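You operate a simulated robot arm through the tools that you are given. There is no shell and no other tool.

You run a simulated robot arm. Do the job below in one go: nothing can be reset, and whatever is moved stays where it is left.

JOB
Make sugar syrup in the milk pan, boiled down to about the lower line.
Fine: tip in the sugar, stir till it has melted, light the medium burner, off at the line; cup and spoon back.
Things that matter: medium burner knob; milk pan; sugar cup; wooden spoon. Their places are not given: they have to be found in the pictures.

Only the result counts: the job must be done as asked and must still hold three seconds after the hand-in. Knocking over, shifting, dropping, spilling or breaking anything else fails it.

ROBOT AND FRAMES
A 7-joint arm with a two-finger parallel gripper, fixed in place. Base frame: the origin is at the foot of the arm, x ahead of it, y to its left, z up; the work surface is at about z = 86. Readings come in cm, degrees, newtons and seconds.
With the tool pointing down near the work surface it reaches from about 34 to 76 cm from the base axis. Its first joint turns from -115.0 to 115.0 degrees. Payload 3.91 kg.
The TCP is the grasp point between the finger pads, 3 cm short of the fingertips. In the tool frame z runs along the fingers and y along their closing line. Largest opening 11 cm; finger width 2, thickness 1; the body of the gripper, 4.8 by 11.2 cm, starts 5.5 cm behind the TCP.
Orientation is that of the tool frame in the base frame, as [roll, pitch, yaw] about the fixed x, y, z axes, in that order (R = Rz(yaw) Ry(pitch) Rx(roll)). With the fingers straight down and closing along the base's y, the tool's x points along the base's -x, its y along +y and its z along -z.

CONTROLS
- The arm moves only by the tool send_rows. Its argument "increments" is a list of rows, each an object (a shift or turn left out is 0, a gripper value left out holds the last) with "claw": the closure, from 0 (fully open) to 1 (shut); "translation": the shift along the tool's x, y, z in cm, a list of three; "dr": the turn, a rotation vector about the tool's x, y, z in degrees, a list of three. In form: [{"claw": claw, "translation": [x, y, z], "dr": [wx, wy, wz]}, ...]. A call has 1 to 20 rows; each row is the pose to reach, as a shift and turn from the pose commanded when the call began, along the tool's axes at that moment. Rows are played at 5 a second. More than 5 cm and 8.6 degrees between two rows, or a gripper value outside its range, and nothing of the call is played. A pose out of reach is approached as far as the arm can. The call stops where the force on the tool passes 90 N (or 10 N more than at its start, if that is more) or the arm is blocked; 0.2 s more then pass. The fingers move at their own pace (about 10.8 cm/s each) and stop on an object; they squeeze with about 31 N. The grip force told is the motor's: it shows also when the fingers shut on nothing. Time passes only in rows, and 0.2 s behind the last, so rows that repeat a pose let the fingers close. The reply holds the time, the measured pose of the TCP, the force on the tool along the base axes, the opening and the grip force, in the units named above and with some noise, with the torque about the TCP (base axes, N m) and any sound that the robot's microphone picked up.
- Cameras (640 x 400 px; columns grow to the right, rows downward): "scene" is fixed at [5.04, -64.96, 142.36]; the picture's right is [-0.86, 0.51, 0.00], its down [-0.48, -0.82, -0.32] and it looks along [-0.16, -0.28, 0.95] (base axes); focal length 214 px, centre (320, 200). "wrist" rides on the gripper at [7.2, 1.7, -10.3] in the tool frame; the picture's right is [-0.23, 0.97, 0.00], its down [-0.76, -0.18, -0.62] and it looks along [-0.61, -0.14, 0.78] (tool axes); focal length 222 px, centre (320, 200).
- snapshot(camera): a new picture of that camera. No time passes.
- slide_trunk(by): slides the trunk up (or, below 0, down) by that many cm; the arm rides with it, the base frame stays. It gives what a move gives, with no picture.
- point_at(camera, pixels): for up to 12 pixels [column, row] of the newest picture of that camera ("zoom" is the newest enlarged one), the place [x, y, z] in the base frame of the surface seen there, good to about 0.2 cm. No time passes.
- close_up(camera, box): a new picture of the part [left, top, right, bottom] of that camera's present view, enlarged. No time passes.
- close_job(): hands the job in; it is judged then, once.

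Open the gripper and draw the arm clear of the work before you hand the job in, unless the task says otherwise.

The tools are called after "Emit:" as a command line: name --argument value ..., lists and objects as JSON in quotes. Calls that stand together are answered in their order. send_rows: Moves the arm, as the interface text tells. Its arguments: {"type":"object","properties":{"increments":{"type":"array","items":{"type":"object","properties":{"claw":{"type":"number"},"translation":{"type":"array","items":{"type":"number"}},"dr":{"type":"array","items":{"type":"number"}}}}}},"required":["increments"]} The other tools are called the same way: slide_trunk (by) slides the trunk up or down; snapshot (camera) takes a picture; point_at (camera, pixels) gives the place of the surface under pixels of a picture; close_up (camera, box) takes an enlarged picture of a part of a camera's view; close_job () hands the job in.

At the start:

```text
time_s: 0.0
position: [39.89, -36.93, 147.46]
tcp_rot: [180.0, 0.0, -180.0]
contact_force: [0.0, -0.1, -0.5]
moment: [0.02, 0.0, -0.02]
opening: 11.02
grasp_force: 0.0
trunk travel left (down, up): [-78.9, 20.1]
```

scene: 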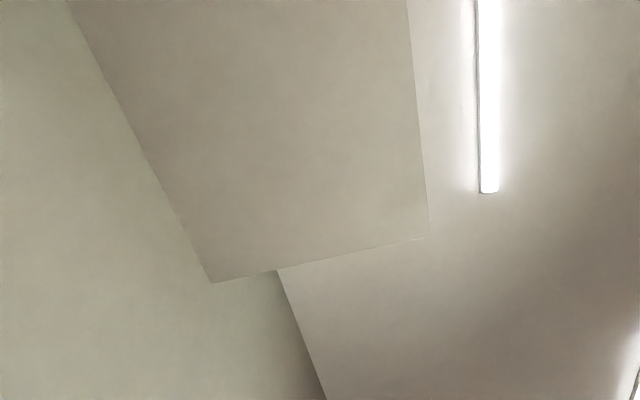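
wrist: 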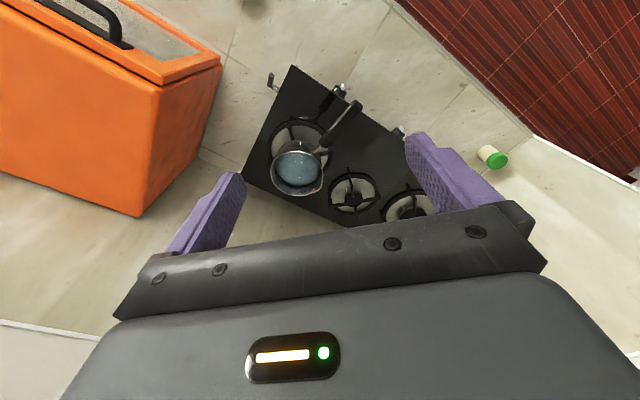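

The scene camera looks up at the ceiling, so it is of no use; the wrist picture shows the stove with a pan near (298,170). I take an enlarged view of the stove and a fresh wrist picture.

Emit:
snapshot --camera "wrist"

Emit:
close_up --camera "wrist" --box '[220, 50, 460, 230]'

```text
taken
```

wrist: 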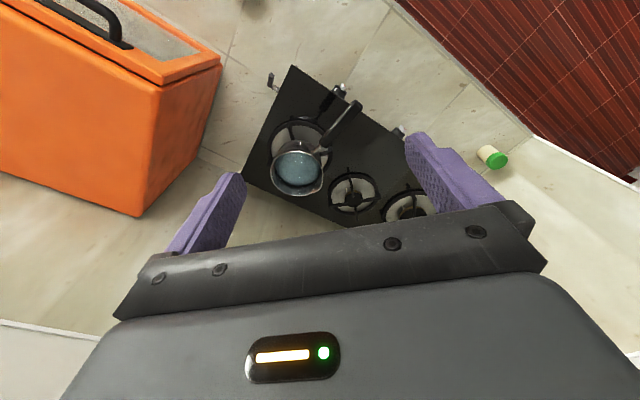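

```text
2.22 times, centred on (340, 140) of wrist
```

zoom: 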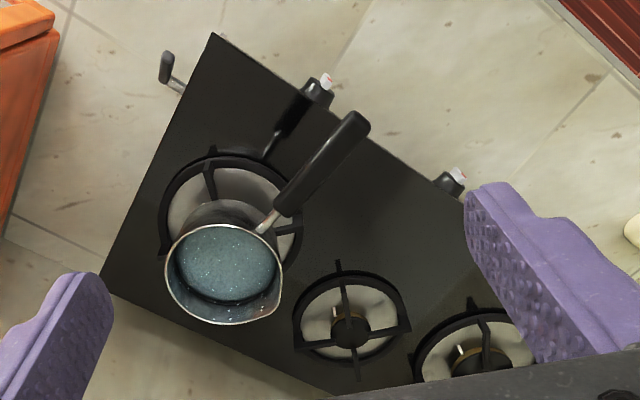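

The pan with water sits on the largest-looking burner at about (298,170), with knobs along the edge near (340,90) and (398,130). I measure several points.

Emit:
point_at --camera "wrist" --pixels '[[298, 172], [272, 80], [340, 90], [398, 132], [352, 193], [408, 205], [295, 67], [245, 178], [495, 157], [140, 150], [350, 110], [300, 135]]'

Emit:
point_at --camera "zoom" --pixels '[[225, 265], [168, 68], [318, 92], [450, 182], [350, 330], [485, 360], [350, 130], [285, 205], [265, 228], [225, 228], [280, 260], [170, 275]]'

```text
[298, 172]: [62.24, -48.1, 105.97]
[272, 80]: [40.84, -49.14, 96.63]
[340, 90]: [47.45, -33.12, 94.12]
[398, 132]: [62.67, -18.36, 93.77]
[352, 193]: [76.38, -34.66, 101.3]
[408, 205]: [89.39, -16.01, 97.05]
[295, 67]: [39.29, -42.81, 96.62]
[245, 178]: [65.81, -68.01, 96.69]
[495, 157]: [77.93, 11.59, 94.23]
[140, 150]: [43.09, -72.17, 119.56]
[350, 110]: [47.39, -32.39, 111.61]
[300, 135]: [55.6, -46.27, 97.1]
```

```text
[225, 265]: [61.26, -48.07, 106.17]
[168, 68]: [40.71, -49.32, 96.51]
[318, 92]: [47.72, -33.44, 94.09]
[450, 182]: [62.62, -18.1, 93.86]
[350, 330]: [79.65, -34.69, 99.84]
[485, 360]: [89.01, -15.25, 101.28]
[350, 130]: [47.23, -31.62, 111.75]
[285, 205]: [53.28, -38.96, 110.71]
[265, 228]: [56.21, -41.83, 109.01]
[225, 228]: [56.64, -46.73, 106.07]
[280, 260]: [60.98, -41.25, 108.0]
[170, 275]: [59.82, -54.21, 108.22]
```

The stove top is at z≈96.6 and set at roughly 45° to the base axes; sugar cup and spoon are not in sight yet. I move the arm high along +y to look at the rest of the counter.

Emit:
send_rows --increments '[{"claw": 0, "translation": [0, 5, 0]}, {"translation": [0, 10, 0]}, {"translation": [0, 15, 0]}, {"translation": [0, 20, 0]}, {"translation": [0, 25, 0]}, {"translation": [0, 30, 0]}, {"translation": [0, 35, 0]}, {"translation": [0, 40, 0]}]'

Emit:
snapshot --camera "wrist"

```text
time_s: 1.8
position: [39.55, 3.52, 147.68]
tcp_rot: [-180.0, 0.0, 179.8]
contact_force: [0.5, -0.5, 0.7]
moment: [-0.02, 0.01, 0.02]
opening: 10.98
grasp_force: 0.1
trunk travel left (down, up): [-78.9, 20.1]
```

```text
taken
```

wrist: 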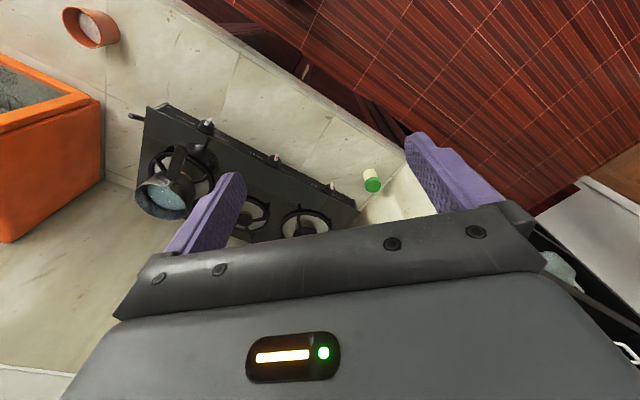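

A terracotta cup with white contents shows at (90,27), the three-burner stove has three knobs at (207,125), (275,158), (333,187). I enlarge these.

Emit:
close_up --camera "wrist" --box '[120, 90, 380, 250]'

Emit:
point_at --camera "wrist" --pixels '[[90, 27], [75, 15], [118, 25], [207, 125], [275, 158], [333, 187], [248, 213], [305, 225], [150, 108], [355, 208], [372, 183], [60, 8]]'

Emit:
close_up --camera "wrist" --box '[0, 0, 200, 125]'

```text
2.46 times, centred on (250, 170) of wrist
```

zoom: 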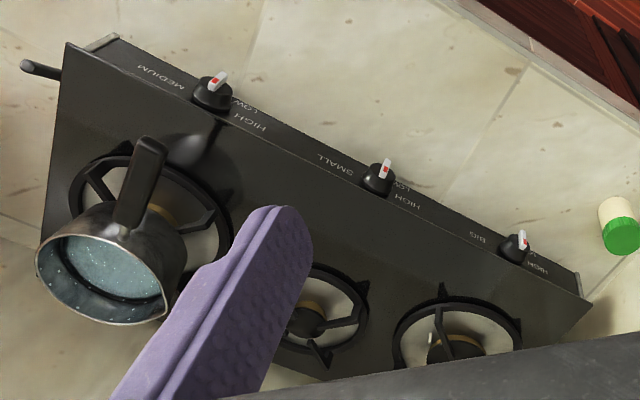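

```text
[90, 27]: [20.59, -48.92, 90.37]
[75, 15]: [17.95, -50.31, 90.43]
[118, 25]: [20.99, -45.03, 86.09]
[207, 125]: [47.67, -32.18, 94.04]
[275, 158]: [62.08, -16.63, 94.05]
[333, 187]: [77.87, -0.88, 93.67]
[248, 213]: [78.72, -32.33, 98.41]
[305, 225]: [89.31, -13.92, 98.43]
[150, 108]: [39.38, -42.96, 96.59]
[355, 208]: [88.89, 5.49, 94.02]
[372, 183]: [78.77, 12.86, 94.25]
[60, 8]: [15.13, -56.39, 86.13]
```

```text
3.20 times, centred on (100, 62) of wrist
```

zoom: 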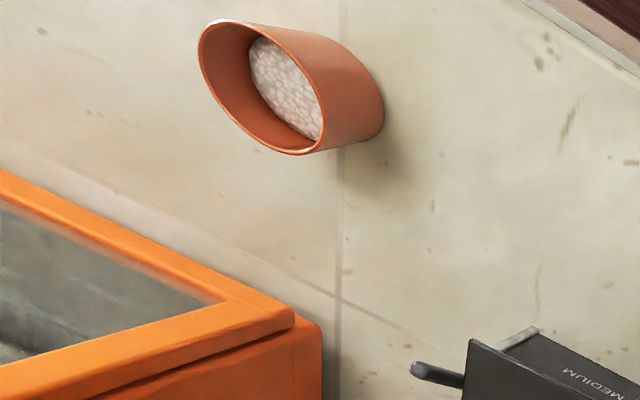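

The left knob at (47.7,-32.2,94.0) is labelled MEDIUM and serves the burner under the pan; the cup stands at about (20,-48). The spoon is still missing, so I turn the tool to look to the +y side.

Emit:
send_rows --increments '[{"dr": [0, 0, -8]}, {"dr": [0, 0, -16]}, {"dr": [0, 0, -24]}, {"dr": [0, 0, -32]}, {"dr": [0, 0, -40]}, {"dr": [0, 0, -48]}, {"dr": [0, 0, -56]}, {"dr": [0, 0, -64]}]'

Emit:
snapshot --camera "wrist"

```text
time_s: 3.6
position: [39.87, 3.26, 147.51]
tcp_rot: [180.0, 0.0, -116.0]
contact_force: [-1.4, -0.2, -0.1]
moment: [0.0, 0.02, 0.02]
opening: 10.99
grasp_force: 0.1
trunk travel left (down, up): [-78.9, 20.1]
```

```text
taken
```

wrist: 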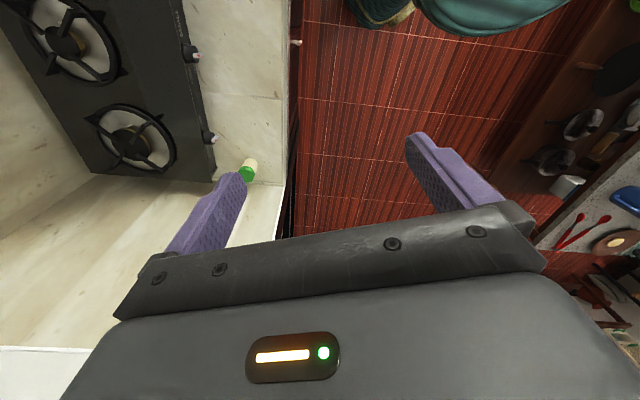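

No spoon on this side (only the far room). I swing back over toward -y, turning the tool so the camera looks along -y past the sugar cup.

Emit:
send_rows --increments '[{"translation": [2, 0, 0], "dr": [0, 0, 8]}, {"translation": [4, 0, 0], "dr": [0, 0, 16]}, {"translation": [6, 0, 0], "dr": [0, 0, 24]}, {"translation": [8, -1, 0], "dr": [0, 0, 32]}, {"translation": [10, -1, 0], "dr": [0, 0, 40]}, {"translation": [12, -1, 0], "dr": [0, 0, 48]}, {"translation": [14, -2, 0], "dr": [0, 0, 56]}, {"translation": [16, -2, 0], "dr": [0, 0, 64]}, {"translation": [18, -2, 0], "dr": [0, 0, 72]}, {"translation": [20, -3, 0], "dr": [0, 0, 80]}, {"translation": [22, -3, 0], "dr": [0, 0, 88]}, {"translation": [24, -3, 0], "dr": [0, 0, 96]}, {"translation": [25, -3, 0], "dr": [0, 0, 104]}, {"translation": [26, -3, 0], "dr": [0, 0, 112]}, {"translation": [27, -3, 0], "dr": [0, 0, 120]}, {"translation": [28, -3, 0], "dr": [0, 0, 128]}, {"translation": [29.8, -3.5, 0], "dr": [0, 0, 136]}]'

Emit:
snapshot --camera "wrist"

```text
time_s: 7.2
position: [30.15, -25.26, 147.27]
tcp_rot: [-180.0, -0.2, 107.9]
contact_force: [0.9, 0.7, 1.2]
moment: [0.03, -0.01, 0.01]
opening: 10.97
grasp_force: 0.0
trunk travel left (down, up): [-78.9, 20.1]
```

```text
taken
```

wrist: 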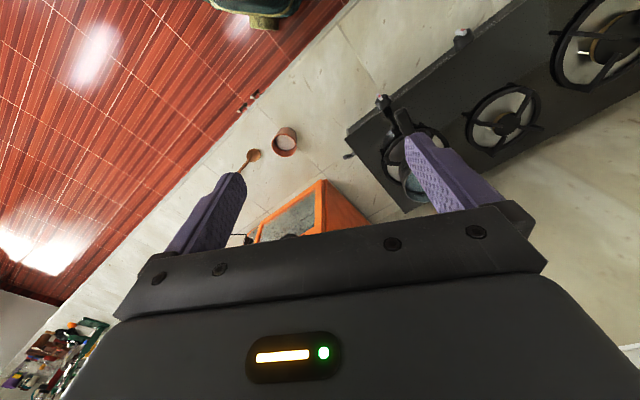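

The wooden spoon shows at (252,157), lying beside the cup at (285,142). I enlarge and measure.

Emit:
point_at --camera "wrist" --pixels '[[253, 156], [240, 171], [284, 142], [285, 132], [347, 156], [292, 220], [250, 105], [300, 60], [320, 182], [383, 103], [232, 240]]'

Emit:
close_up --camera "wrist" --box '[190, 90, 350, 250]'

```text
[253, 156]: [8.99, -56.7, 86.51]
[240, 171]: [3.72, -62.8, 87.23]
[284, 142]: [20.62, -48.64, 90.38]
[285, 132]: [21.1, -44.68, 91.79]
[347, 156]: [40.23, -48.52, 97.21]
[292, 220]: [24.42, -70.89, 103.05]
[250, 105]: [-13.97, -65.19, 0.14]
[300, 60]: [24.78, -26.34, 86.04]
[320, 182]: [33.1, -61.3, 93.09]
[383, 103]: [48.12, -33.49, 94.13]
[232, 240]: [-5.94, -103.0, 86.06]
```

```text
2.50 times, centred on (270, 170) of wrist
```

zoom: 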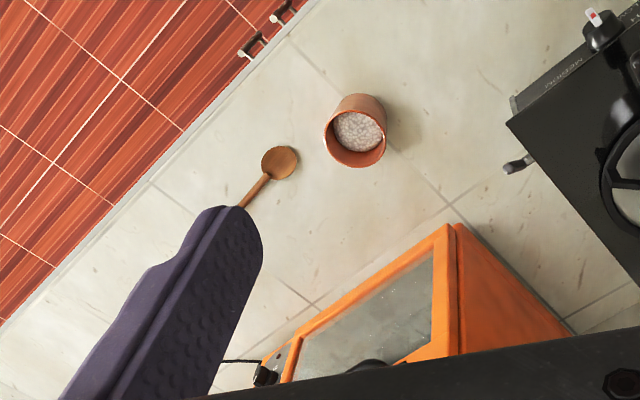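

The spoon's bowl is at about (9,-56.7) with its handle running towards (3.7,-62.8), hidden by a finger. I shift the arm toward −x/−y at the same height to view the whole spoon.

Emit:
send_rows --increments '[{"translation": [-1, -4.5, 0]}, {"translation": [-2, -9, 0]}, {"translation": [-3, -13.5, 0]}, {"translation": [-4, -18, 0]}, {"translation": [-5.2, -22.7, 0]}]'

Emit:
snapshot --camera "wrist"

```text
time_s: 8.4
position: [10.16, -37.14, 147.57]
tcp_rot: [180.0, 0.1, 108.1]
contact_force: [0.5, -0.7, 0.3]
moment: [0.03, -0.01, 0.02]
opening: 11.02
grasp_force: 0.1
trunk travel left (down, up): [-78.9, 20.1]
```

```text
taken
```

wrist: 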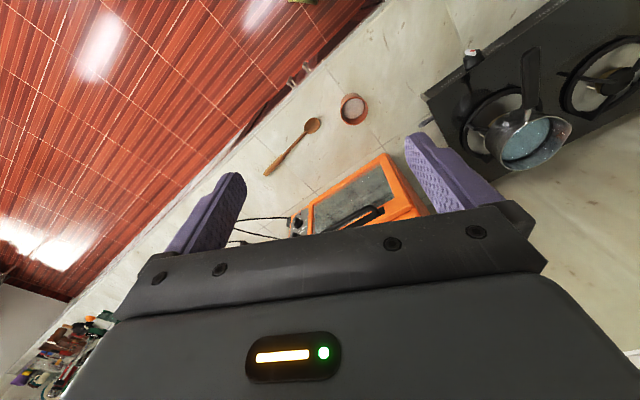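

The whole spoon is visible from bowl (312,126) to handle end (266,174). I measure it, the cup, the oven and the pan.

Emit:
point_at --camera "wrist" --pixels '[[312, 125], [303, 136], [295, 144], [287, 153], [278, 162], [267, 174], [352, 108], [309, 200], [385, 157], [377, 212], [298, 225], [415, 212]]'

Emit:
close_up --camera "wrist" --box '[240, 70, 400, 190]'

Emit:
close_up --camera "wrist" --box '[400, 20, 640, 180]'

```text
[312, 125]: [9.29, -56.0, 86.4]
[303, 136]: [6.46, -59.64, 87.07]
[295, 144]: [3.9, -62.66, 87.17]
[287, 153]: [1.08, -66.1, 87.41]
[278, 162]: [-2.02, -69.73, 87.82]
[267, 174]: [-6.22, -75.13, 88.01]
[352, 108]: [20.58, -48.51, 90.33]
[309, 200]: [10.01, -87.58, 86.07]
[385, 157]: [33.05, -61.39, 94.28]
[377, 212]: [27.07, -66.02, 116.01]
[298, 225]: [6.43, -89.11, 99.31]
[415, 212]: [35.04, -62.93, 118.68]
```

```text
3.33 times, centred on (320, 130) of wrist
```

zoom: 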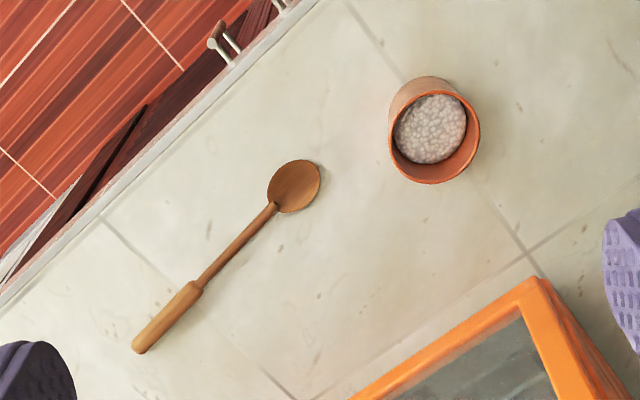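

```text
2.50 times, centred on (520, 100) of wrist
```

zoom: 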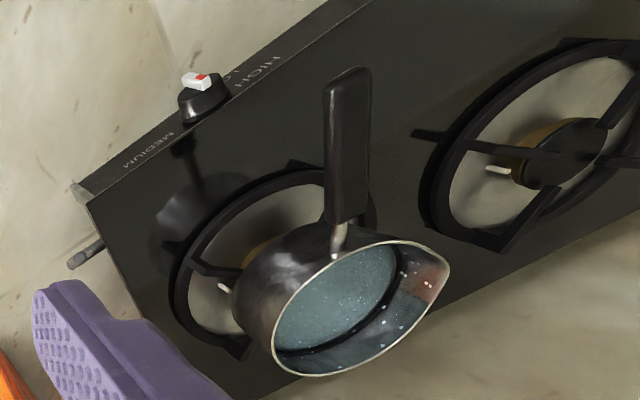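

Spoon lies from bowl (9.3,-56.0) to handle end (-6.2,-75.1); the pan holds clear liquid with markings inside. I move the arm to face the pan squarely (yaw ≈136°) and look into it.

Emit:
send_rows --increments '[{"translation": [-0.84, 4.22, 1.56], "dr": [0, 0, -3.5]}, {"translation": [-1.68, 8.45, 3.12], "dr": [0, 0, -7]}, {"translation": [-2.5, 12.7, 4.7], "dr": [0, 0, -10.5]}, {"translation": [-3.35, 16.9, 6.25], "dr": [0, 0, -14]}, {"translation": [-4.2, 21.1, 7.8], "dr": [0, 0, -17.5]}, {"translation": [-5.0, 25.4, 9.4], "dr": [0, 0, -21]}, {"translation": [-5.9, 29.6, 10.9], "dr": [0, 0, -24.5]}, {"translation": [-6.7, 33.8, 12.5], "dr": [0, 0, -28]}]'

Emit:
snapshot --camera "wrist"

Emit:
close_up --camera "wrist" --box '[220, 80, 420, 230]'

```text
time_s: 10.2
position: [44.68, -32.97, 134.72]
tcp_rot: [180.0, -0.1, 136.0]
contact_force: [0.9, -0.5, -0.2]
moment: [0.01, 0.0, 0.01]
opening: 11.0
grasp_force: 0.0
trunk travel left (down, up): [-78.9, 20.1]
```

```text
taken
```

wrist: 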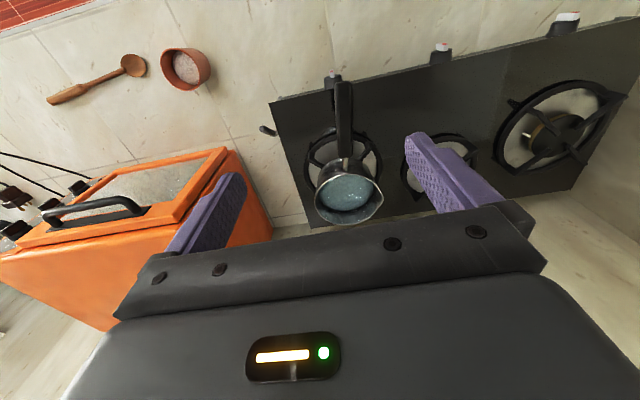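

```text
2.67 times, centred on (320, 155) of wrist
```

zoom: 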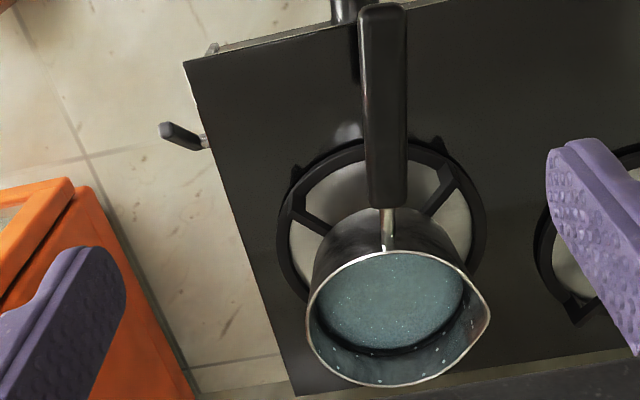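

Viewed from here the pan's far inner wall is low in the picture at about (350,215); I enlarge the pan strongly to find the lines.

Emit:
close_up --camera "wrist" --box '[305, 160, 395, 230]'

Emit:
point_at --camera "wrist" --pixels '[[345, 190], [350, 210], [350, 220], [346, 224], [318, 190], [381, 190], [345, 172], [343, 85], [343, 150], [345, 162], [352, 105], [330, 80]]'

```text
5.71 times, centred on (350, 195) of wrist
```

zoom: 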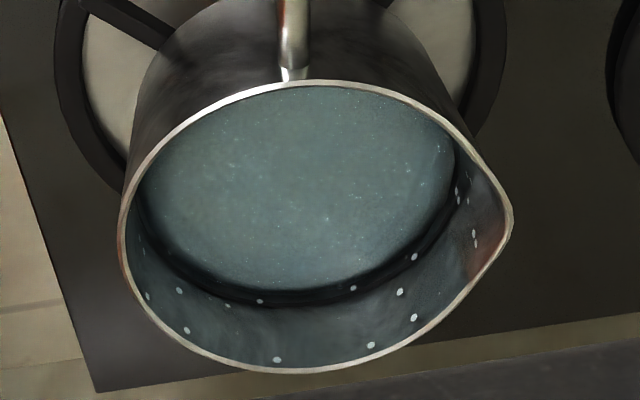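

```text
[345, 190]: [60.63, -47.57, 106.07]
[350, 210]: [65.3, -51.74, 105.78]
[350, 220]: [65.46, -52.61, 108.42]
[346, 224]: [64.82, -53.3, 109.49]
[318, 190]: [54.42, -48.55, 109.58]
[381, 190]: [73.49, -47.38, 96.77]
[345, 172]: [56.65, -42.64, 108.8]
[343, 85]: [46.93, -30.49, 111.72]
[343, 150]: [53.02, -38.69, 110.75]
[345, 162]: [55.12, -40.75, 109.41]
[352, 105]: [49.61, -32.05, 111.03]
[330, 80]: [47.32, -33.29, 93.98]
```

Two rows of white dots appear in the wall, one near the rim and one near the liquid. I measure the dots' heights in the zoom.

Emit:
point_at --camera "zoom" --pixels '[[277, 360], [370, 345], [413, 318], [186, 330], [260, 300], [352, 288], [413, 256], [180, 290], [300, 270], [300, 295], [300, 200], [474, 235]]'

Emit:
point_at --camera "zoom" --pixels '[[400, 292], [228, 305], [148, 296], [458, 195], [275, 370], [120, 215], [510, 225], [290, 82], [190, 120], [400, 95], [300, 330], [160, 175]]'

```text
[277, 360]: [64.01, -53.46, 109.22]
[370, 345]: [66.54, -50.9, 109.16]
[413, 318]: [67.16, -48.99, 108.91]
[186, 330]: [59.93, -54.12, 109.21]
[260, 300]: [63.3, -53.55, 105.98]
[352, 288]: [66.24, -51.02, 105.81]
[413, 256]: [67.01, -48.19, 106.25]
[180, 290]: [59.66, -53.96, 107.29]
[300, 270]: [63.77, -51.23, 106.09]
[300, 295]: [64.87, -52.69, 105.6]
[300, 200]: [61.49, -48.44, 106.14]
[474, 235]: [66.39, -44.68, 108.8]
```

```text
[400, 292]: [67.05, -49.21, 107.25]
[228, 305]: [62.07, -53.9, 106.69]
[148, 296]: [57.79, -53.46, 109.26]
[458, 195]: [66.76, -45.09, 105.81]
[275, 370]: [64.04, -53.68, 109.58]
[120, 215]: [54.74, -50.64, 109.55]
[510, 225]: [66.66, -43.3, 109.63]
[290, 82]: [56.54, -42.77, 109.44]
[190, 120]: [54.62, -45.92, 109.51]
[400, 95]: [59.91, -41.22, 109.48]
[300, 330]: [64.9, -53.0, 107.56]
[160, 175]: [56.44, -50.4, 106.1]
```

The pan rim is at z≈109.5, centred near (60.8,-47.8) with radius ≈6.6, liquid surface at z≈106.1. Next I move down toward the sugar cup to measure it closely.

Emit:
send_rows --increments '[{"translation": [2.3, -2.9, 1.0], "dr": [0, 0, 3]}, {"translation": [4.5, -5.7, 2.5], "dr": [0, 0, 6]}, {"translation": [6.8, -8.6, 5.0], "dr": [0, 0, 9]}, {"translation": [9.1, -11.4, 8.0], "dr": [0, 0, 12]}, {"translation": [11.4, -14.3, 11.0], "dr": [0, 0, 15]}, {"translation": [13.7, -17.2, 14.0], "dr": [0, 0, 18]}, {"translation": [15.9, -20.0, 17.0], "dr": [0, 0, 21]}, {"translation": [18.2, -22.9, 19.7], "dr": [0, 0, 23]}]'

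Emit:
snapshot --camera "wrist"

```text
time_s: 12.0
position: [15.2, -37.0, 115.26]
tcp_rot: [-180.0, 0.1, 112.9]
contact_force: [0.2, -0.6, 0.4]
moment: [0.0, -0.01, 0.03]
opening: 10.99
grasp_force: 0.0
trunk travel left (down, up): [-78.9, 20.1]
```

```text
taken
```

wrist: 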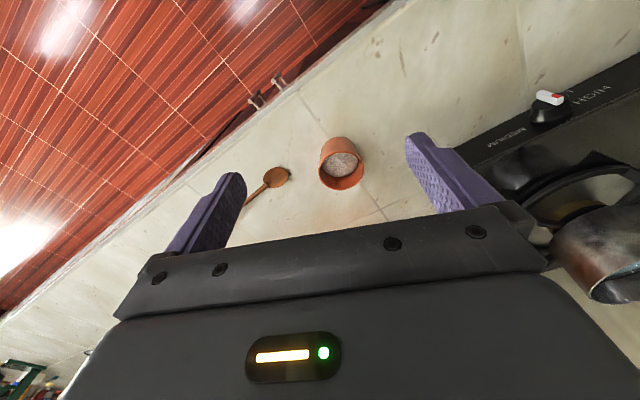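

The cup appears at (340,163) between the fingers; I enlarge it and the medium knob at (550,105).

Emit:
close_up --camera "wrist" --box '[300, 125, 380, 200]'

Emit:
point_at --camera "zoom" --pixels '[[160, 160], [480, 210], [330, 350], [320, 90], [180, 260], [470, 320], [340, 230], [320, 200], [200, 300], [450, 140], [240, 100], [350, 320]]'

Emit:
close_up --camera "wrist" --box '[500, 70, 640, 160]'

```text
5.33 times, centred on (340, 162) of wrist
```

zoom: 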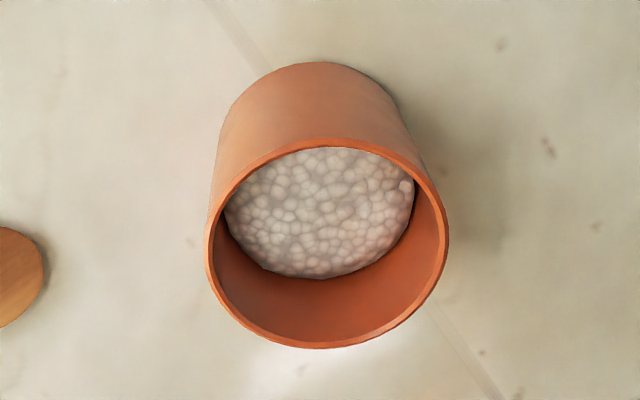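

```text
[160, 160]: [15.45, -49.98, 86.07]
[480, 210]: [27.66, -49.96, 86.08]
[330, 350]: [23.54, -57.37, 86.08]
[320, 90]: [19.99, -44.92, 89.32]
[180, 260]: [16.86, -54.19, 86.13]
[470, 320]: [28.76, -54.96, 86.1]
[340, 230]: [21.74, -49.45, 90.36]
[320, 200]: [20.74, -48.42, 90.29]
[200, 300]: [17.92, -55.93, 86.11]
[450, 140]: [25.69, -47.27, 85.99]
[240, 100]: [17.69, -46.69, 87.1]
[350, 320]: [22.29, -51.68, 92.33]
```

```text
4.44 times, centred on (570, 115) of wrist
```

zoom: 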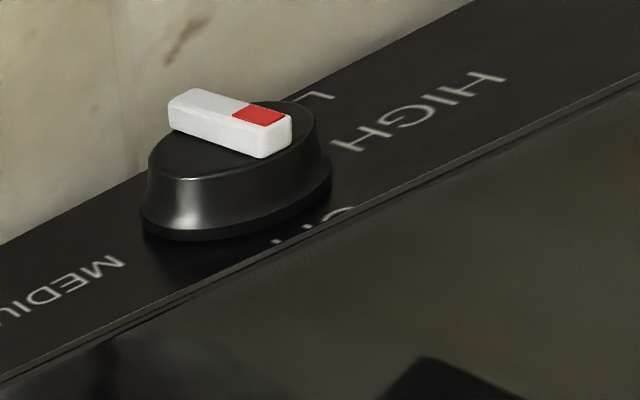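

I measure the cup's rim points and the knob handle in enlarged views.

Emit:
close_up --camera "wrist" --box '[300, 125, 380, 200]'

Emit:
point_at --camera "zoom" --pixels '[[209, 240], [444, 250], [318, 344], [310, 143], [400, 165], [240, 180], [250, 325], [410, 310], [310, 75], [230, 130], [400, 130], [215, 200]]'

Emit:
close_up --camera "wrist" --box '[500, 70, 640, 160]'

Emit:
point_at --camera "zoom" --pixels '[[195, 98], [260, 115], [175, 115], [275, 150], [283, 130], [225, 135], [170, 165], [240, 200], [300, 170], [480, 60], [60, 320], [150, 220]]'

```text
5.33 times, centred on (340, 162) of wrist
```

zoom: 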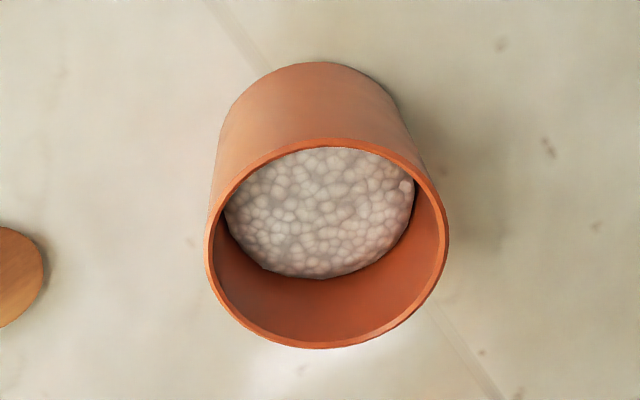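

```text
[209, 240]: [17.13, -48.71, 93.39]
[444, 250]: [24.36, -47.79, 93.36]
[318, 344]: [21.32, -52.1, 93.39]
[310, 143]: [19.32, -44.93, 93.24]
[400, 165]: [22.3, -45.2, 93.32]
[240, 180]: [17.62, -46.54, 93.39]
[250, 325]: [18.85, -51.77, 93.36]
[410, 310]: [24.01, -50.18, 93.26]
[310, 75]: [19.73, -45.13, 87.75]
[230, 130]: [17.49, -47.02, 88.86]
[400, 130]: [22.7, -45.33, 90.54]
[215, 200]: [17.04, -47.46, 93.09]
```

```text
4.44 times, centred on (570, 115) of wrist
```

zoom: 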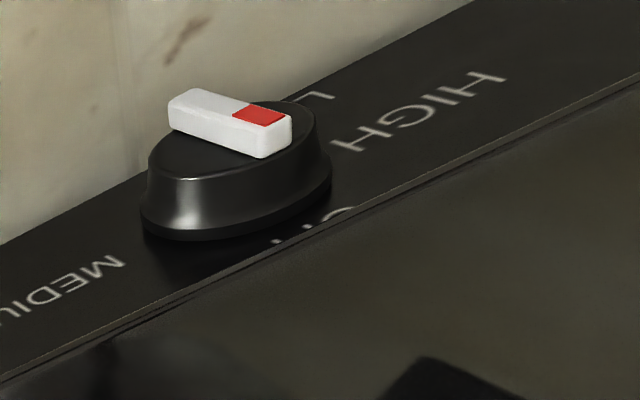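

```text
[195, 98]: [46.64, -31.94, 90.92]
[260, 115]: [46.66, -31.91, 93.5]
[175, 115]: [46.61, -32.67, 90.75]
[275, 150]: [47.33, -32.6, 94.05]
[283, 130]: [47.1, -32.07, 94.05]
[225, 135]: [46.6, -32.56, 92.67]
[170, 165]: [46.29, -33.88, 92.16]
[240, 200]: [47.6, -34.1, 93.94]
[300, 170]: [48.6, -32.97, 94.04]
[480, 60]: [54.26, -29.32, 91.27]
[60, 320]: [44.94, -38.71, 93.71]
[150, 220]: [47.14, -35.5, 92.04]
```

The cup's rim is at z=93.4, centre (20.75,-48.5), diameter ≈7.3 and 7.4 tall; the knob is a horizontal-axis knob with a vertical white bar. To grip things with the hand level and the camera on top I need the tool flipped about its axis, so I raise the arm and test that turn.

Emit:
send_rows --increments '[{"translation": [0, 0, -4], "dr": [0, 0, -8]}, {"translation": [0, 0, -8], "dr": [0, 0, -16]}, {"translation": [0, 0, -12], "dr": [0, 0, -24]}, {"translation": [0, 0, -16], "dr": [0, 0, -32]}, {"translation": [0, 0, -20], "dr": [0, 0, -40]}, {"translation": [0, 0, -20], "dr": [0, 0, -48]}, {"translation": [0, 0, -20], "dr": [0, 0, -56]}, {"translation": [0, 0, -20], "dr": [0, 0, -64]}, {"translation": [0, 0, -20], "dr": [0, 0, -72]}, {"translation": [0, 0, -20], "dr": [0, 0, -80]}, {"translation": [0, 0, -20], "dr": [0, 0, -88]}, {"translation": [0, 0, -20], "dr": [0, 0, -96]}, {"translation": [0, 0, -20], "dr": [0, 0, -104]}, {"translation": [0, 0, -20], "dr": [0, 0, -112]}, {"translation": [0, 0, -20], "dr": [0, 0, -120]}, {"translation": [0, 0, -20], "dr": [0, 0, -128]}, {"translation": [0, 0, -20], "dr": [0, 0, -136]}, {"translation": [0, 0, -20], "dr": [0, 0, -144]}, {"translation": [0, 0, -20], "dr": [0, 0, -152]}, {"translation": [0, 0, -20], "dr": [0, 0, -160]}]'

```text
time_s: 16.2
position: [15.16, -36.89, 135.31]
tcp_rot: [180.0, 0.1, -86.9]
contact_force: [-0.3, 0.0, -0.6]
moment: [0.02, 0.0, 0.04]
opening: 11.0
grasp_force: 0.0
trunk travel left (down, up): [-78.9, 20.1]
```

The flip works (yaw −87° reached). I finish the turn to yaw ≈ −67° (radial) and move out over the cup at a safe height to test levelling the hand.

Emit:
send_rows --increments '[{"translation": [4.7, -1.9, 0], "dr": [0, 0, -6.7]}, {"translation": [9.3, -3.7, 0], "dr": [0, 0, -13.4]}, {"translation": [14.0, -5.6, 0], "dr": [0, 0, -20]}]'

Emit:
send_rows --increments '[{"dr": [0, 8, 0]}, {"dr": [0, 16, 0]}, {"dr": [0, 24, 0]}, {"dr": [0, 32, 0]}, {"dr": [0, 40, 0]}, {"dr": [0, 48, 0]}, {"dr": [0, 56, 0]}, {"dr": [0, 64, 0]}, {"dr": [0, 72, 0]}]'

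Emit:
snapshot --camera "wrist"

```text
refused: row 1 steps farther than a row can; nothing moved
```

```text
time_s: 18.2
position: [15.2, -36.93, 135.34]
tcp_rot: [-179.7, -71.9, -87.4]
contact_force: [0.5, 1.1, 0.6]
moment: [-0.03, 0.0, -0.03]
opening: 10.98
grasp_force: 0.0
trunk travel left (down, up): [-78.9, 20.1]
```

```text
taken
```

wrist: 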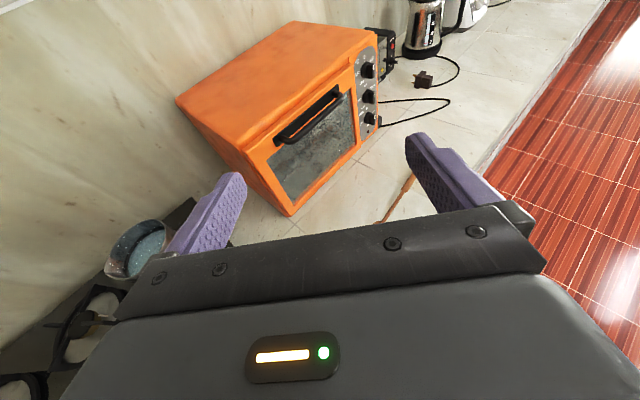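

The hand levels nicely with the camera on top. I now turn to yaw ≈ −65° and go above the cup at z≈110 with the fingers set to straddle it.

Emit:
send_rows --increments '[{"claw": 0, "translation": [-3.4, -0.83, 3.18], "dr": [3.55, 0, -1.16]}, {"translation": [-6.8, -1.67, 6.37], "dr": [7.1, 0, -2.32]}, {"translation": [-10.2, -2.5, 9.55], "dr": [10.65, 0, -3.48]}, {"translation": [-13.6, -3.35, 12.7], "dr": [14.2, 0, -4.65]}, {"translation": [-17.0, -4.18, 15.9], "dr": [17.75, 0, -5.8]}, {"translation": [-20.4, -5.02, 19.1], "dr": [21.3, 0, -6.97]}, {"translation": [-20.4, -5.02, 19.1], "dr": [21.3, 0, -6.97]}]'

Emit:
snapshot --camera "wrist"

```text
time_s: 19.8
position: [28.89, -46.75, 114.3]
tcp_rot: [179.2, -71.5, -64.4]
contact_force: [0.3, 0.0, 0.0]
moment: [0.05, 0.02, 0.01]
opening: 11.0
grasp_force: 0.1
out of reach, approached as far as the arm can: row 1, 2, 3, 4, 5, 6, 7
trunk travel left (down, up): [-78.9, 20.1]
```

```text
taken
```

wrist: 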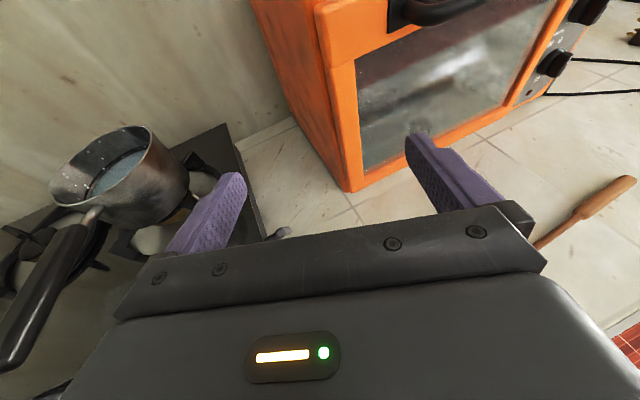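

The arm could not get there (it stopped at (28.9,−46.8,114.3)), probably because the shoulder is too high for a level hand this low. I raise the hand by 20 cm first and then lower the trunk to change the shoulder height.

Emit:
send_rows --increments '[{"translation": [3.8, 0, -1.26]}, {"translation": [7.6, 0, -2.5]}, {"translation": [11.4, 0, -3.8]}, {"translation": [15.2, 0, -5.0]}, {"translation": [19, 0, -6.3]}, {"translation": [19, 0, -6.3]}]'

```text
time_s: 21.2
position: [28.72, -46.57, 134.2]
tcp_rot: [179.6, -71.9, -64.6]
contact_force: [0.5, -0.2, 0.2]
moment: [-0.03, -0.01, 0.0]
opening: 11.0
grasp_force: 0.2
out of reach, approached as far as the arm can: row 5, 6
trunk travel left (down, up): [-78.9, 20.1]
```

The commanded pose follows the clamped one; the limit seems to be the wrist roll near yaw≈base angle. I go back to yaw ≈ −87° and move over the cup at z=115 that way.

Emit:
send_rows --increments '[{"translation": [-3.76, 1.6, 0.88], "dr": [-4.26, 0, 1.4]}, {"translation": [-7.5, 3.2, 1.75], "dr": [-8.5, 0, 2.8]}, {"translation": [-11.3, 4.8, 2.63], "dr": [-12.8, 0, 4.2]}, {"translation": [-15.0, 6.4, 3.5], "dr": [-17, 0, 5.6]}, {"translation": [-18.8, 8.03, 4.38], "dr": [-21.3, 0, 7.0]}, {"translation": [-18.8, 8.03, 4.38], "dr": [-21.3, 0, 7.0]}]'

Emit:
snapshot --camera "wrist"

```text
time_s: 22.6
position: [20.84, -48.46, 114.71]
tcp_rot: [-180.0, -72.1, -87.3]
contact_force: [1.0, 0.1, -0.5]
moment: [-0.01, -0.01, 0.0]
opening: 11.01
grasp_force: 0.0
trunk travel left (down, up): [-78.9, 20.1]
```

```text
taken
```

wrist: 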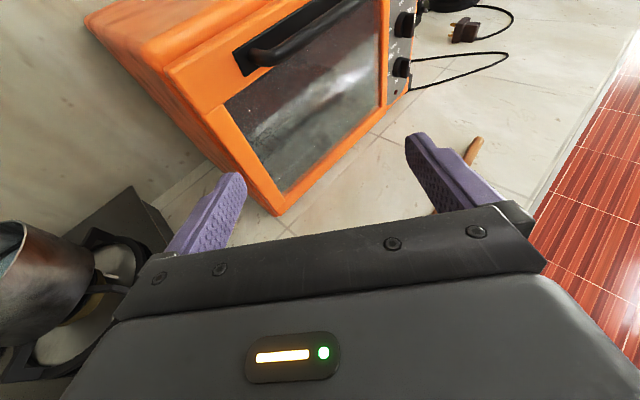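

The pose is reached exactly above the cup. I descend to just above the cup (z≈98) and check.

Emit:
send_rows --increments '[{"translation": [-3.99, 0, 1.31]}, {"translation": [-7.98, 0, 2.61]}, {"translation": [-11.97, 0, 3.92]}, {"translation": [-15.96, 0, 5.22]}, {"translation": [-15.96, 0, 5.22]}]'

Emit:
snapshot --camera "wrist"

```text
time_s: 23.8
position: [21.01, -48.43, 98.25]
tcp_rot: [-179.9, -72.0, -87.2]
contact_force: [0.4, -0.5, -1.0]
moment: [-0.05, -0.01, -0.02]
opening: 11.0
grasp_force: 0.2
trunk travel left (down, up): [-78.9, 20.1]
```

```text
taken
```

wrist: 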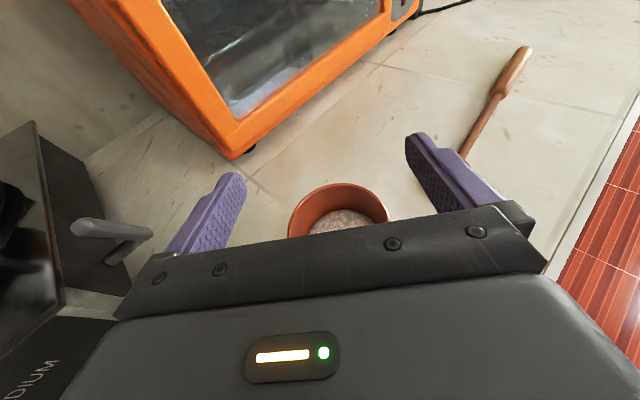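

The cup sits between the fingers at (340,212). I descend the last 7.5 cm so the fingers flank it.

Emit:
send_rows --increments '[{"translation": [-2.4, 0, 0.78]}, {"translation": [-4.75, 0, 1.55]}, {"translation": [-7.1, 0, 2.33]}, {"translation": [-7.1, 0, 2.33]}]'

Emit:
snapshot --camera "wrist"

```text
time_s: 24.8
position: [20.99, -48.73, 90.38]
tcp_rot: [-179.8, -72.0, -87.2]
contact_force: [0.1, 0.6, 0.3]
moment: [-0.03, -0.01, 0.02]
opening: 11.0
grasp_force: 0.0
trunk travel left (down, up): [-78.9, 20.1]
```

```text
taken
```

wrist: 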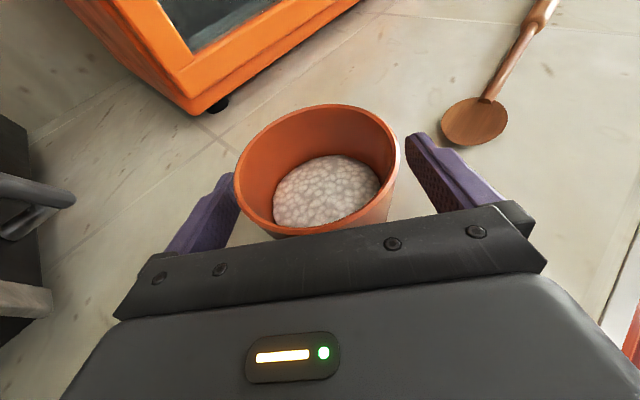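

The cup is centred between the pads. I close the gripper on it and wait.

Emit:
send_rows --increments '[{"claw": 0.2}, {"claw": 0.3}, {"claw": 0.4}, {"claw": 0.5}, {"claw": 0.5}, {"claw": 0.5}]'

Emit:
snapshot --camera "wrist"

```text
time_s: 26.2
position: [20.93, -48.71, 90.39]
tcp_rot: [-179.9, -72.0, -87.0]
contact_force: [0.0, -0.1, -0.2]
moment: [-0.02, 0.01, -0.06]
opening: 7.23
grasp_force: 30.7
trunk travel left (down, up): [-78.9, 20.1]
```

```text
taken
```

wrist: 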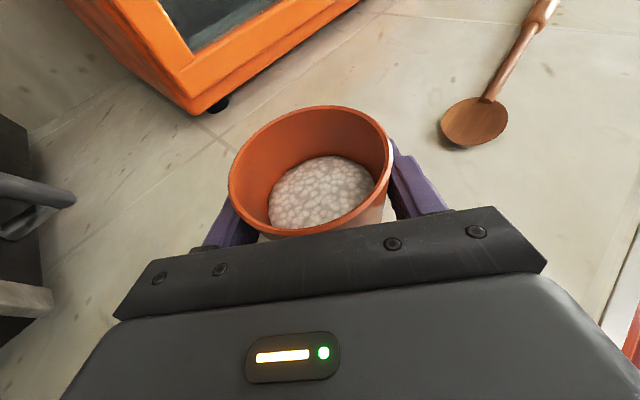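

Grip is firm at 7.23 cm opening. I lift the cup straight up by 32 cm, keeping it upright.

Emit:
send_rows --increments '[{"translation": [1.9, 0, -0.62]}, {"translation": [5.7, 0, -1.85]}, {"translation": [9.98, 0, -3.24]}, {"translation": [14.26, 0, -4.63]}, {"translation": [18.54, 0, -6.02]}, {"translation": [22.8, 0, -7.4]}, {"translation": [27.1, 0, -8.8]}, {"translation": [30.4, 0, -9.9]}, {"translation": [30.4, 0, -9.9]}]'

Emit:
snapshot --camera "wrist"

```text
time_s: 28.2
position: [21.3, -48.64, 122.3]
tcp_rot: [180.0, -71.9, -87.0]
contact_force: [0.5, 0.0, -1.6]
moment: [0.02, -0.02, -0.03]
opening: 7.21
grasp_force: 30.8
trunk travel left (down, up): [-78.9, 20.1]
```

```text
taken
```

wrist: 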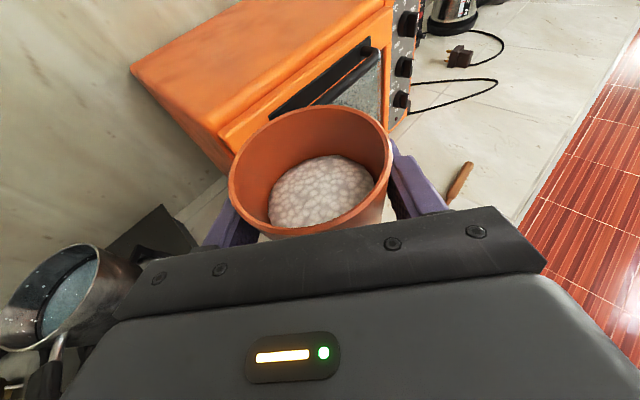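

The cup holds its sugar. I carry it level across to the left side of the pan's centre, turning the hand to yaw ≈ −60°.

Emit:
send_rows --increments '[{"translation": [0, -2.5, 0], "dr": [1.5, 0, -0.5]}, {"translation": [0, -6.5, 0.05], "dr": [3.9, 0, -1.25]}, {"translation": [0, -10.8, 0.1], "dr": [6.5, 0, -2.1]}, {"translation": [-0.1, -15.1, 0.12], "dr": [9.1, 0, -2.95]}, {"translation": [-0.1, -19.4, 0.15], "dr": [11.6, 0, -3.77]}, {"translation": [-0.1, -23.7, 0.18], "dr": [14.2, 0, -4.6]}, {"translation": [-0.1, -28.0, 0.2], "dr": [16.8, 0, -5.45]}, {"translation": [-0.15, -32.3, 0.25], "dr": [19.4, 0, -6.3]}, {"translation": [-0.2, -36.6, 0.3], "dr": [22, 0, -7.1]}, {"translation": [-0.2, -40.5, 0.33], "dr": [24.3, 0, -7.9]}, {"translation": [-0.2, -42.95, 0.33], "dr": [25.7, 0, -8.34]}, {"translation": [-0.2, -42.95, 0.33], "dr": [25.7, 0, -8.34]}]'

Emit:
snapshot --camera "wrist"

```text
time_s: 30.8
position: [63.81, -46.82, 122.29]
tcp_rot: [-179.9, -72.0, -60.1]
contact_force: [-0.2, -0.5, -1.7]
moment: [0.0, 0.01, 0.01]
opening: 7.22
grasp_force: 31.1
trunk travel left (down, up): [-78.9, 20.1]
```

```text
taken
```

wrist: 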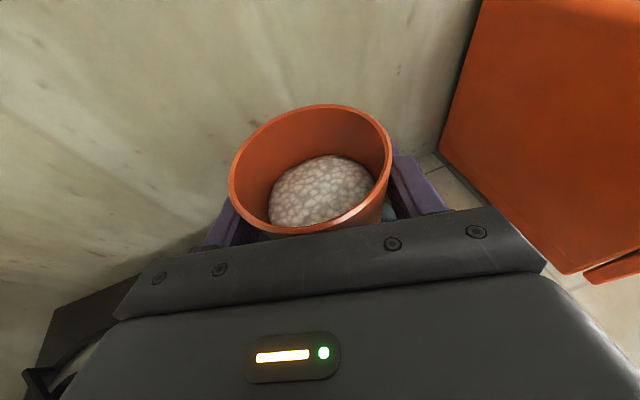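

Position reads (63.8,−46.8,122.3), about 3 cm left of the pan's centre. I lower to z≈119.5, shift 1 cm more left and begin to tip the cup to 40° toward the right (over the pan).

Emit:
send_rows --increments '[{"translation": [-1.3, -0.5, 0.44], "dr": [0, 0, 4]}, {"translation": [-2.66, -0.9, 0.87], "dr": [0, 0, 8]}, {"translation": [-2.66, -0.9, 0.87], "dr": [0, 0, 14]}, {"translation": [-2.66, -0.9, 0.87], "dr": [0, 0, 20]}, {"translation": [-2.66, -0.9, 0.87], "dr": [0, 0, 26]}, {"translation": [-2.66, -0.9, 0.87], "dr": [0, 0, 32]}, {"translation": [-2.66, -0.9, 0.87], "dr": [0, 0, 36]}, {"translation": [-2.66, -0.9, 0.87], "dr": [0, 0, 40]}]'

Emit:
snapshot --camera "wrist"

```text
time_s: 32.6
position: [64.65, -46.12, 119.36]
tcp_rot: [-116.8, -46.7, -129.9]
contact_force: [-0.7, -0.3, -3.2]
moment: [-0.03, 0.0, 0.0]
opening: 7.23
grasp_force: 31.2
trunk travel left (down, up): [-78.9, 20.1]
```

```text
taken
```

wrist: 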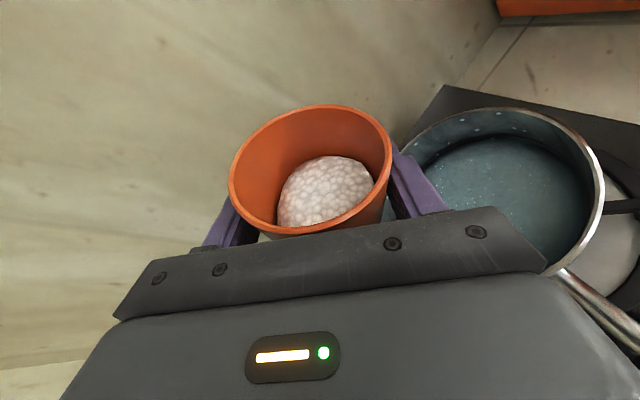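

Cup tilted ~38°, sugar still inside, with the pan below to the right. I check positions of the cup lip and pan rim here before tipping further.

Emit:
point_at --camera "wrist" --pixels '[[388, 150], [385, 185], [340, 105], [600, 170], [520, 110], [430, 125], [500, 190], [560, 268], [340, 190]]'

Emit:
send_rows --increments '[{"dr": [0, 0, 3]}, {"dr": [0, 0, 6]}, {"dr": [0, 0, 9]}, {"dr": [0, 0, 12]}, {"dr": [0, 0, 15]}]'

Emit:
snapshot --camera "wrist"

```text
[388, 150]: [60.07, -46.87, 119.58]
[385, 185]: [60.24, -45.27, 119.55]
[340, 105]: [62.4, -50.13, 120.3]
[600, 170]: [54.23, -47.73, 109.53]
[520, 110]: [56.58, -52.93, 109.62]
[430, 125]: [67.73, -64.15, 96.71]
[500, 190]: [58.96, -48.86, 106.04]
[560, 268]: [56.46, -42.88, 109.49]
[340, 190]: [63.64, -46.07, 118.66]
```

```text
time_s: 33.8
position: [64.47, -46.15, 119.18]
tcp_rot: [-111.5, -33.0, -137.8]
contact_force: [0.0, 0.3, -1.9]
moment: [-0.03, 0.02, 0.0]
opening: 7.23
grasp_force: 31.1
trunk travel left (down, up): [-78.9, 20.1]
```

```text
taken
```

wrist: 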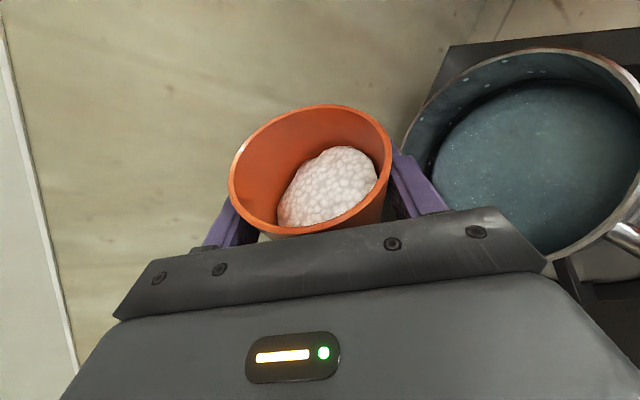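

The lip is right above the pan's middle and the sugar mound is leaning to it; I keep tipping slowly and watch.

Emit:
send_rows --increments '[{"dr": [0, 0, 2]}, {"dr": [0, 0, 4]}, {"dr": [0, 0, 6]}, {"dr": [0, 0, 8]}, {"dr": [0, 0, 10]}, {"dr": [0, 0, 12]}]'

Emit:
snapshot --camera "wrist"

```text
time_s: 35.2
position: [64.56, -46.26, 119.21]
tcp_rot: [-109.4, -21.6, -142.6]
contact_force: [-0.2, 0.8, -2.7]
moment: [-0.02, 0.07, -0.01]
opening: 7.18
grasp_force: 31.2
trunk travel left (down, up): [-78.9, 20.1]
```

```text
taken
```

wrist: 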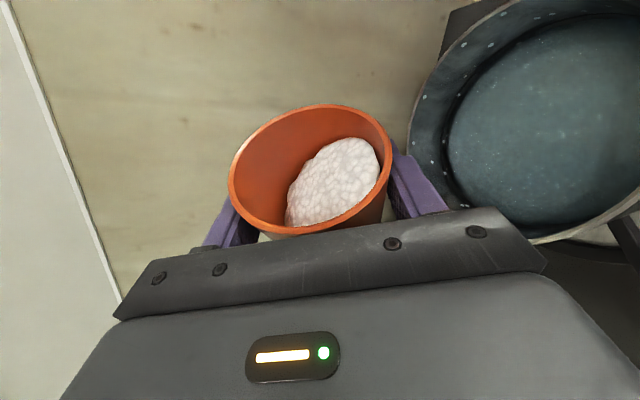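

The sugar is nearly at the lip (θ≈67°). I continue in slow steps.

Emit:
send_rows --increments '[{"dr": [0, 0, 2]}, {"dr": [0, 0, 4]}, {"dr": [0, 0, 6]}, {"dr": [0, 0, 8]}, {"dr": [0, 0, 10]}, {"dr": [0, 0, 10]}]'

Emit:
snapshot --camera "wrist"

```text
time_s: 36.6
position: [64.59, -46.12, 119.35]
tcp_rot: [-108.5, -12.2, -145.8]
contact_force: [0.1, 0.6, -2.2]
moment: [0.02, 0.03, 0.02]
opening: 7.25
grasp_force: 30.8
trunk travel left (down, up): [-78.9, 20.1]
```

```text
taken
```

wrist: 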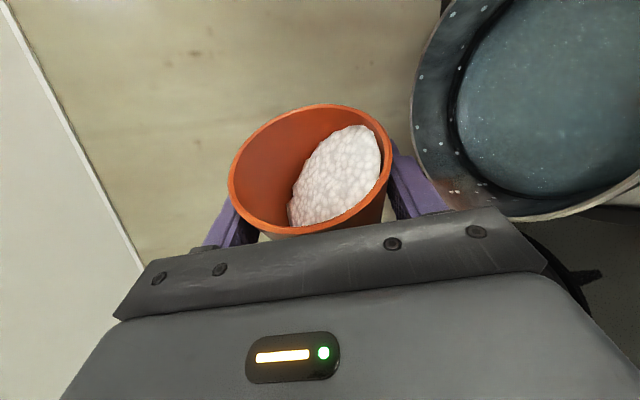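

θ≈77°, the sugar is banking to the lip but not out yet; continue tipping.

Emit:
send_rows --increments '[{"dr": [0, 0, 2]}, {"dr": [0, 0, 4]}, {"dr": [0, 0, 6]}, {"dr": [0, 0, 8]}, {"dr": [0, 0, 10]}, {"dr": [0, 0, 10]}]'

Emit:
snapshot --camera "wrist"

```text
time_s: 38.0
position: [64.74, -46.36, 119.34]
tcp_rot: [-108.0, -2.7, -149.1]
contact_force: [0.2, 0.0, -2.2]
moment: [0.02, 0.04, -0.01]
opening: 7.22
grasp_force: 31.3
trunk travel left (down, up): [-78.9, 20.1]
```

```text
taken
```

wrist: 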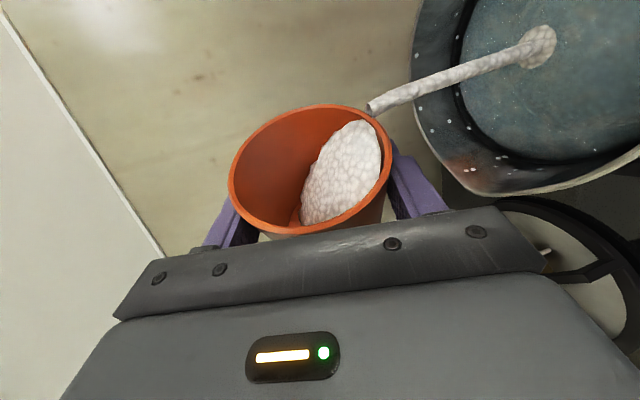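

A stream of sugar is falling into the pan, landing at (535,45), well inside. I continue tipping steadily.

Emit:
send_rows --increments '[{"dr": [0, 0, 1]}, {"dr": [0, 0, 2]}, {"dr": [0, 0, 4]}, {"dr": [0, 0, 6]}, {"dr": [0, 0, 8]}, {"dr": [0, 0, 10]}, {"dr": [0, 0, 10]}]'

Emit:
snapshot --camera "wrist"

```text
time_s: 39.6
position: [64.57, -46.17, 119.33]
tcp_rot: [-108.1, 6.7, -152.3]
contact_force: [-0.4, 0.2, -1.5]
moment: [0.0, 0.0, 0.01]
opening: 7.18
grasp_force: 30.6
trunk travel left (down, up): [-78.9, 20.1]
```

```text
taken
```

wrist: 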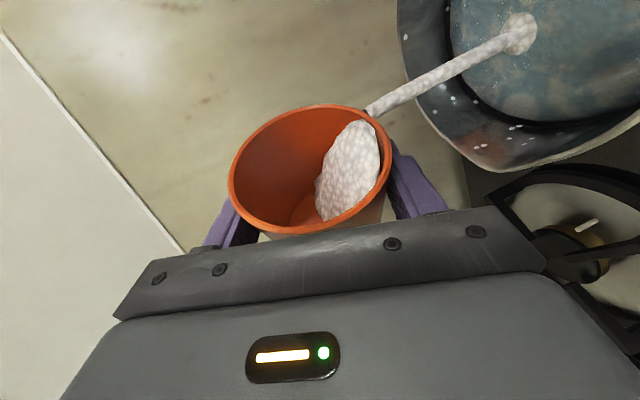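

Still flowing, the stream lands at about (520,30) inside the rim. I check the landing place and tip on.

Emit:
point_at --camera "wrist" --pixels '[[520, 32], [372, 108], [430, 110], [480, 162]]'

Emit:
send_rows --increments '[{"dr": [0, 0, 1]}, {"dr": [0, 0, 3]}, {"dr": [0, 0, 5]}, {"dr": [0, 0, 7]}, {"dr": [0, 0, 9]}, {"dr": [0, 0, 11]}, {"dr": [0, 0, 13]}, {"dr": [0, 0, 13]}]'

Emit:
snapshot --camera "wrist"

```text
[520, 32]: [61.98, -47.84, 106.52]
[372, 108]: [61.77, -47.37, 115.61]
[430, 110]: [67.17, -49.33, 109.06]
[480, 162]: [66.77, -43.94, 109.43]
```

```text
time_s: 41.4
position: [64.71, -46.22, 119.27]
tcp_rot: [-109.0, 19.0, -156.4]
contact_force: [0.3, 0.0, -1.4]
moment: [0.0, 0.04, 0.0]
opening: 7.23
grasp_force: 31.4
trunk travel left (down, up): [-78.9, 20.1]
```

```text
taken
```

wrist: 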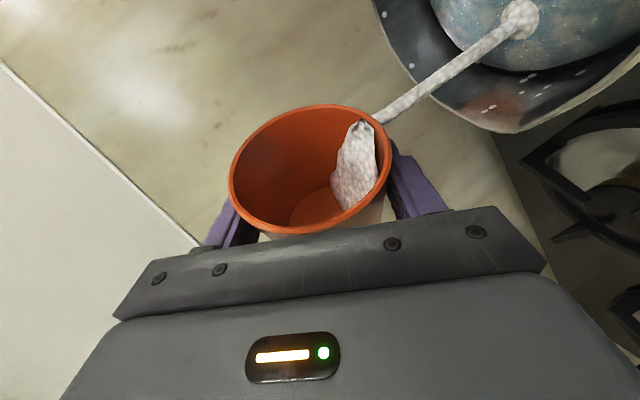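

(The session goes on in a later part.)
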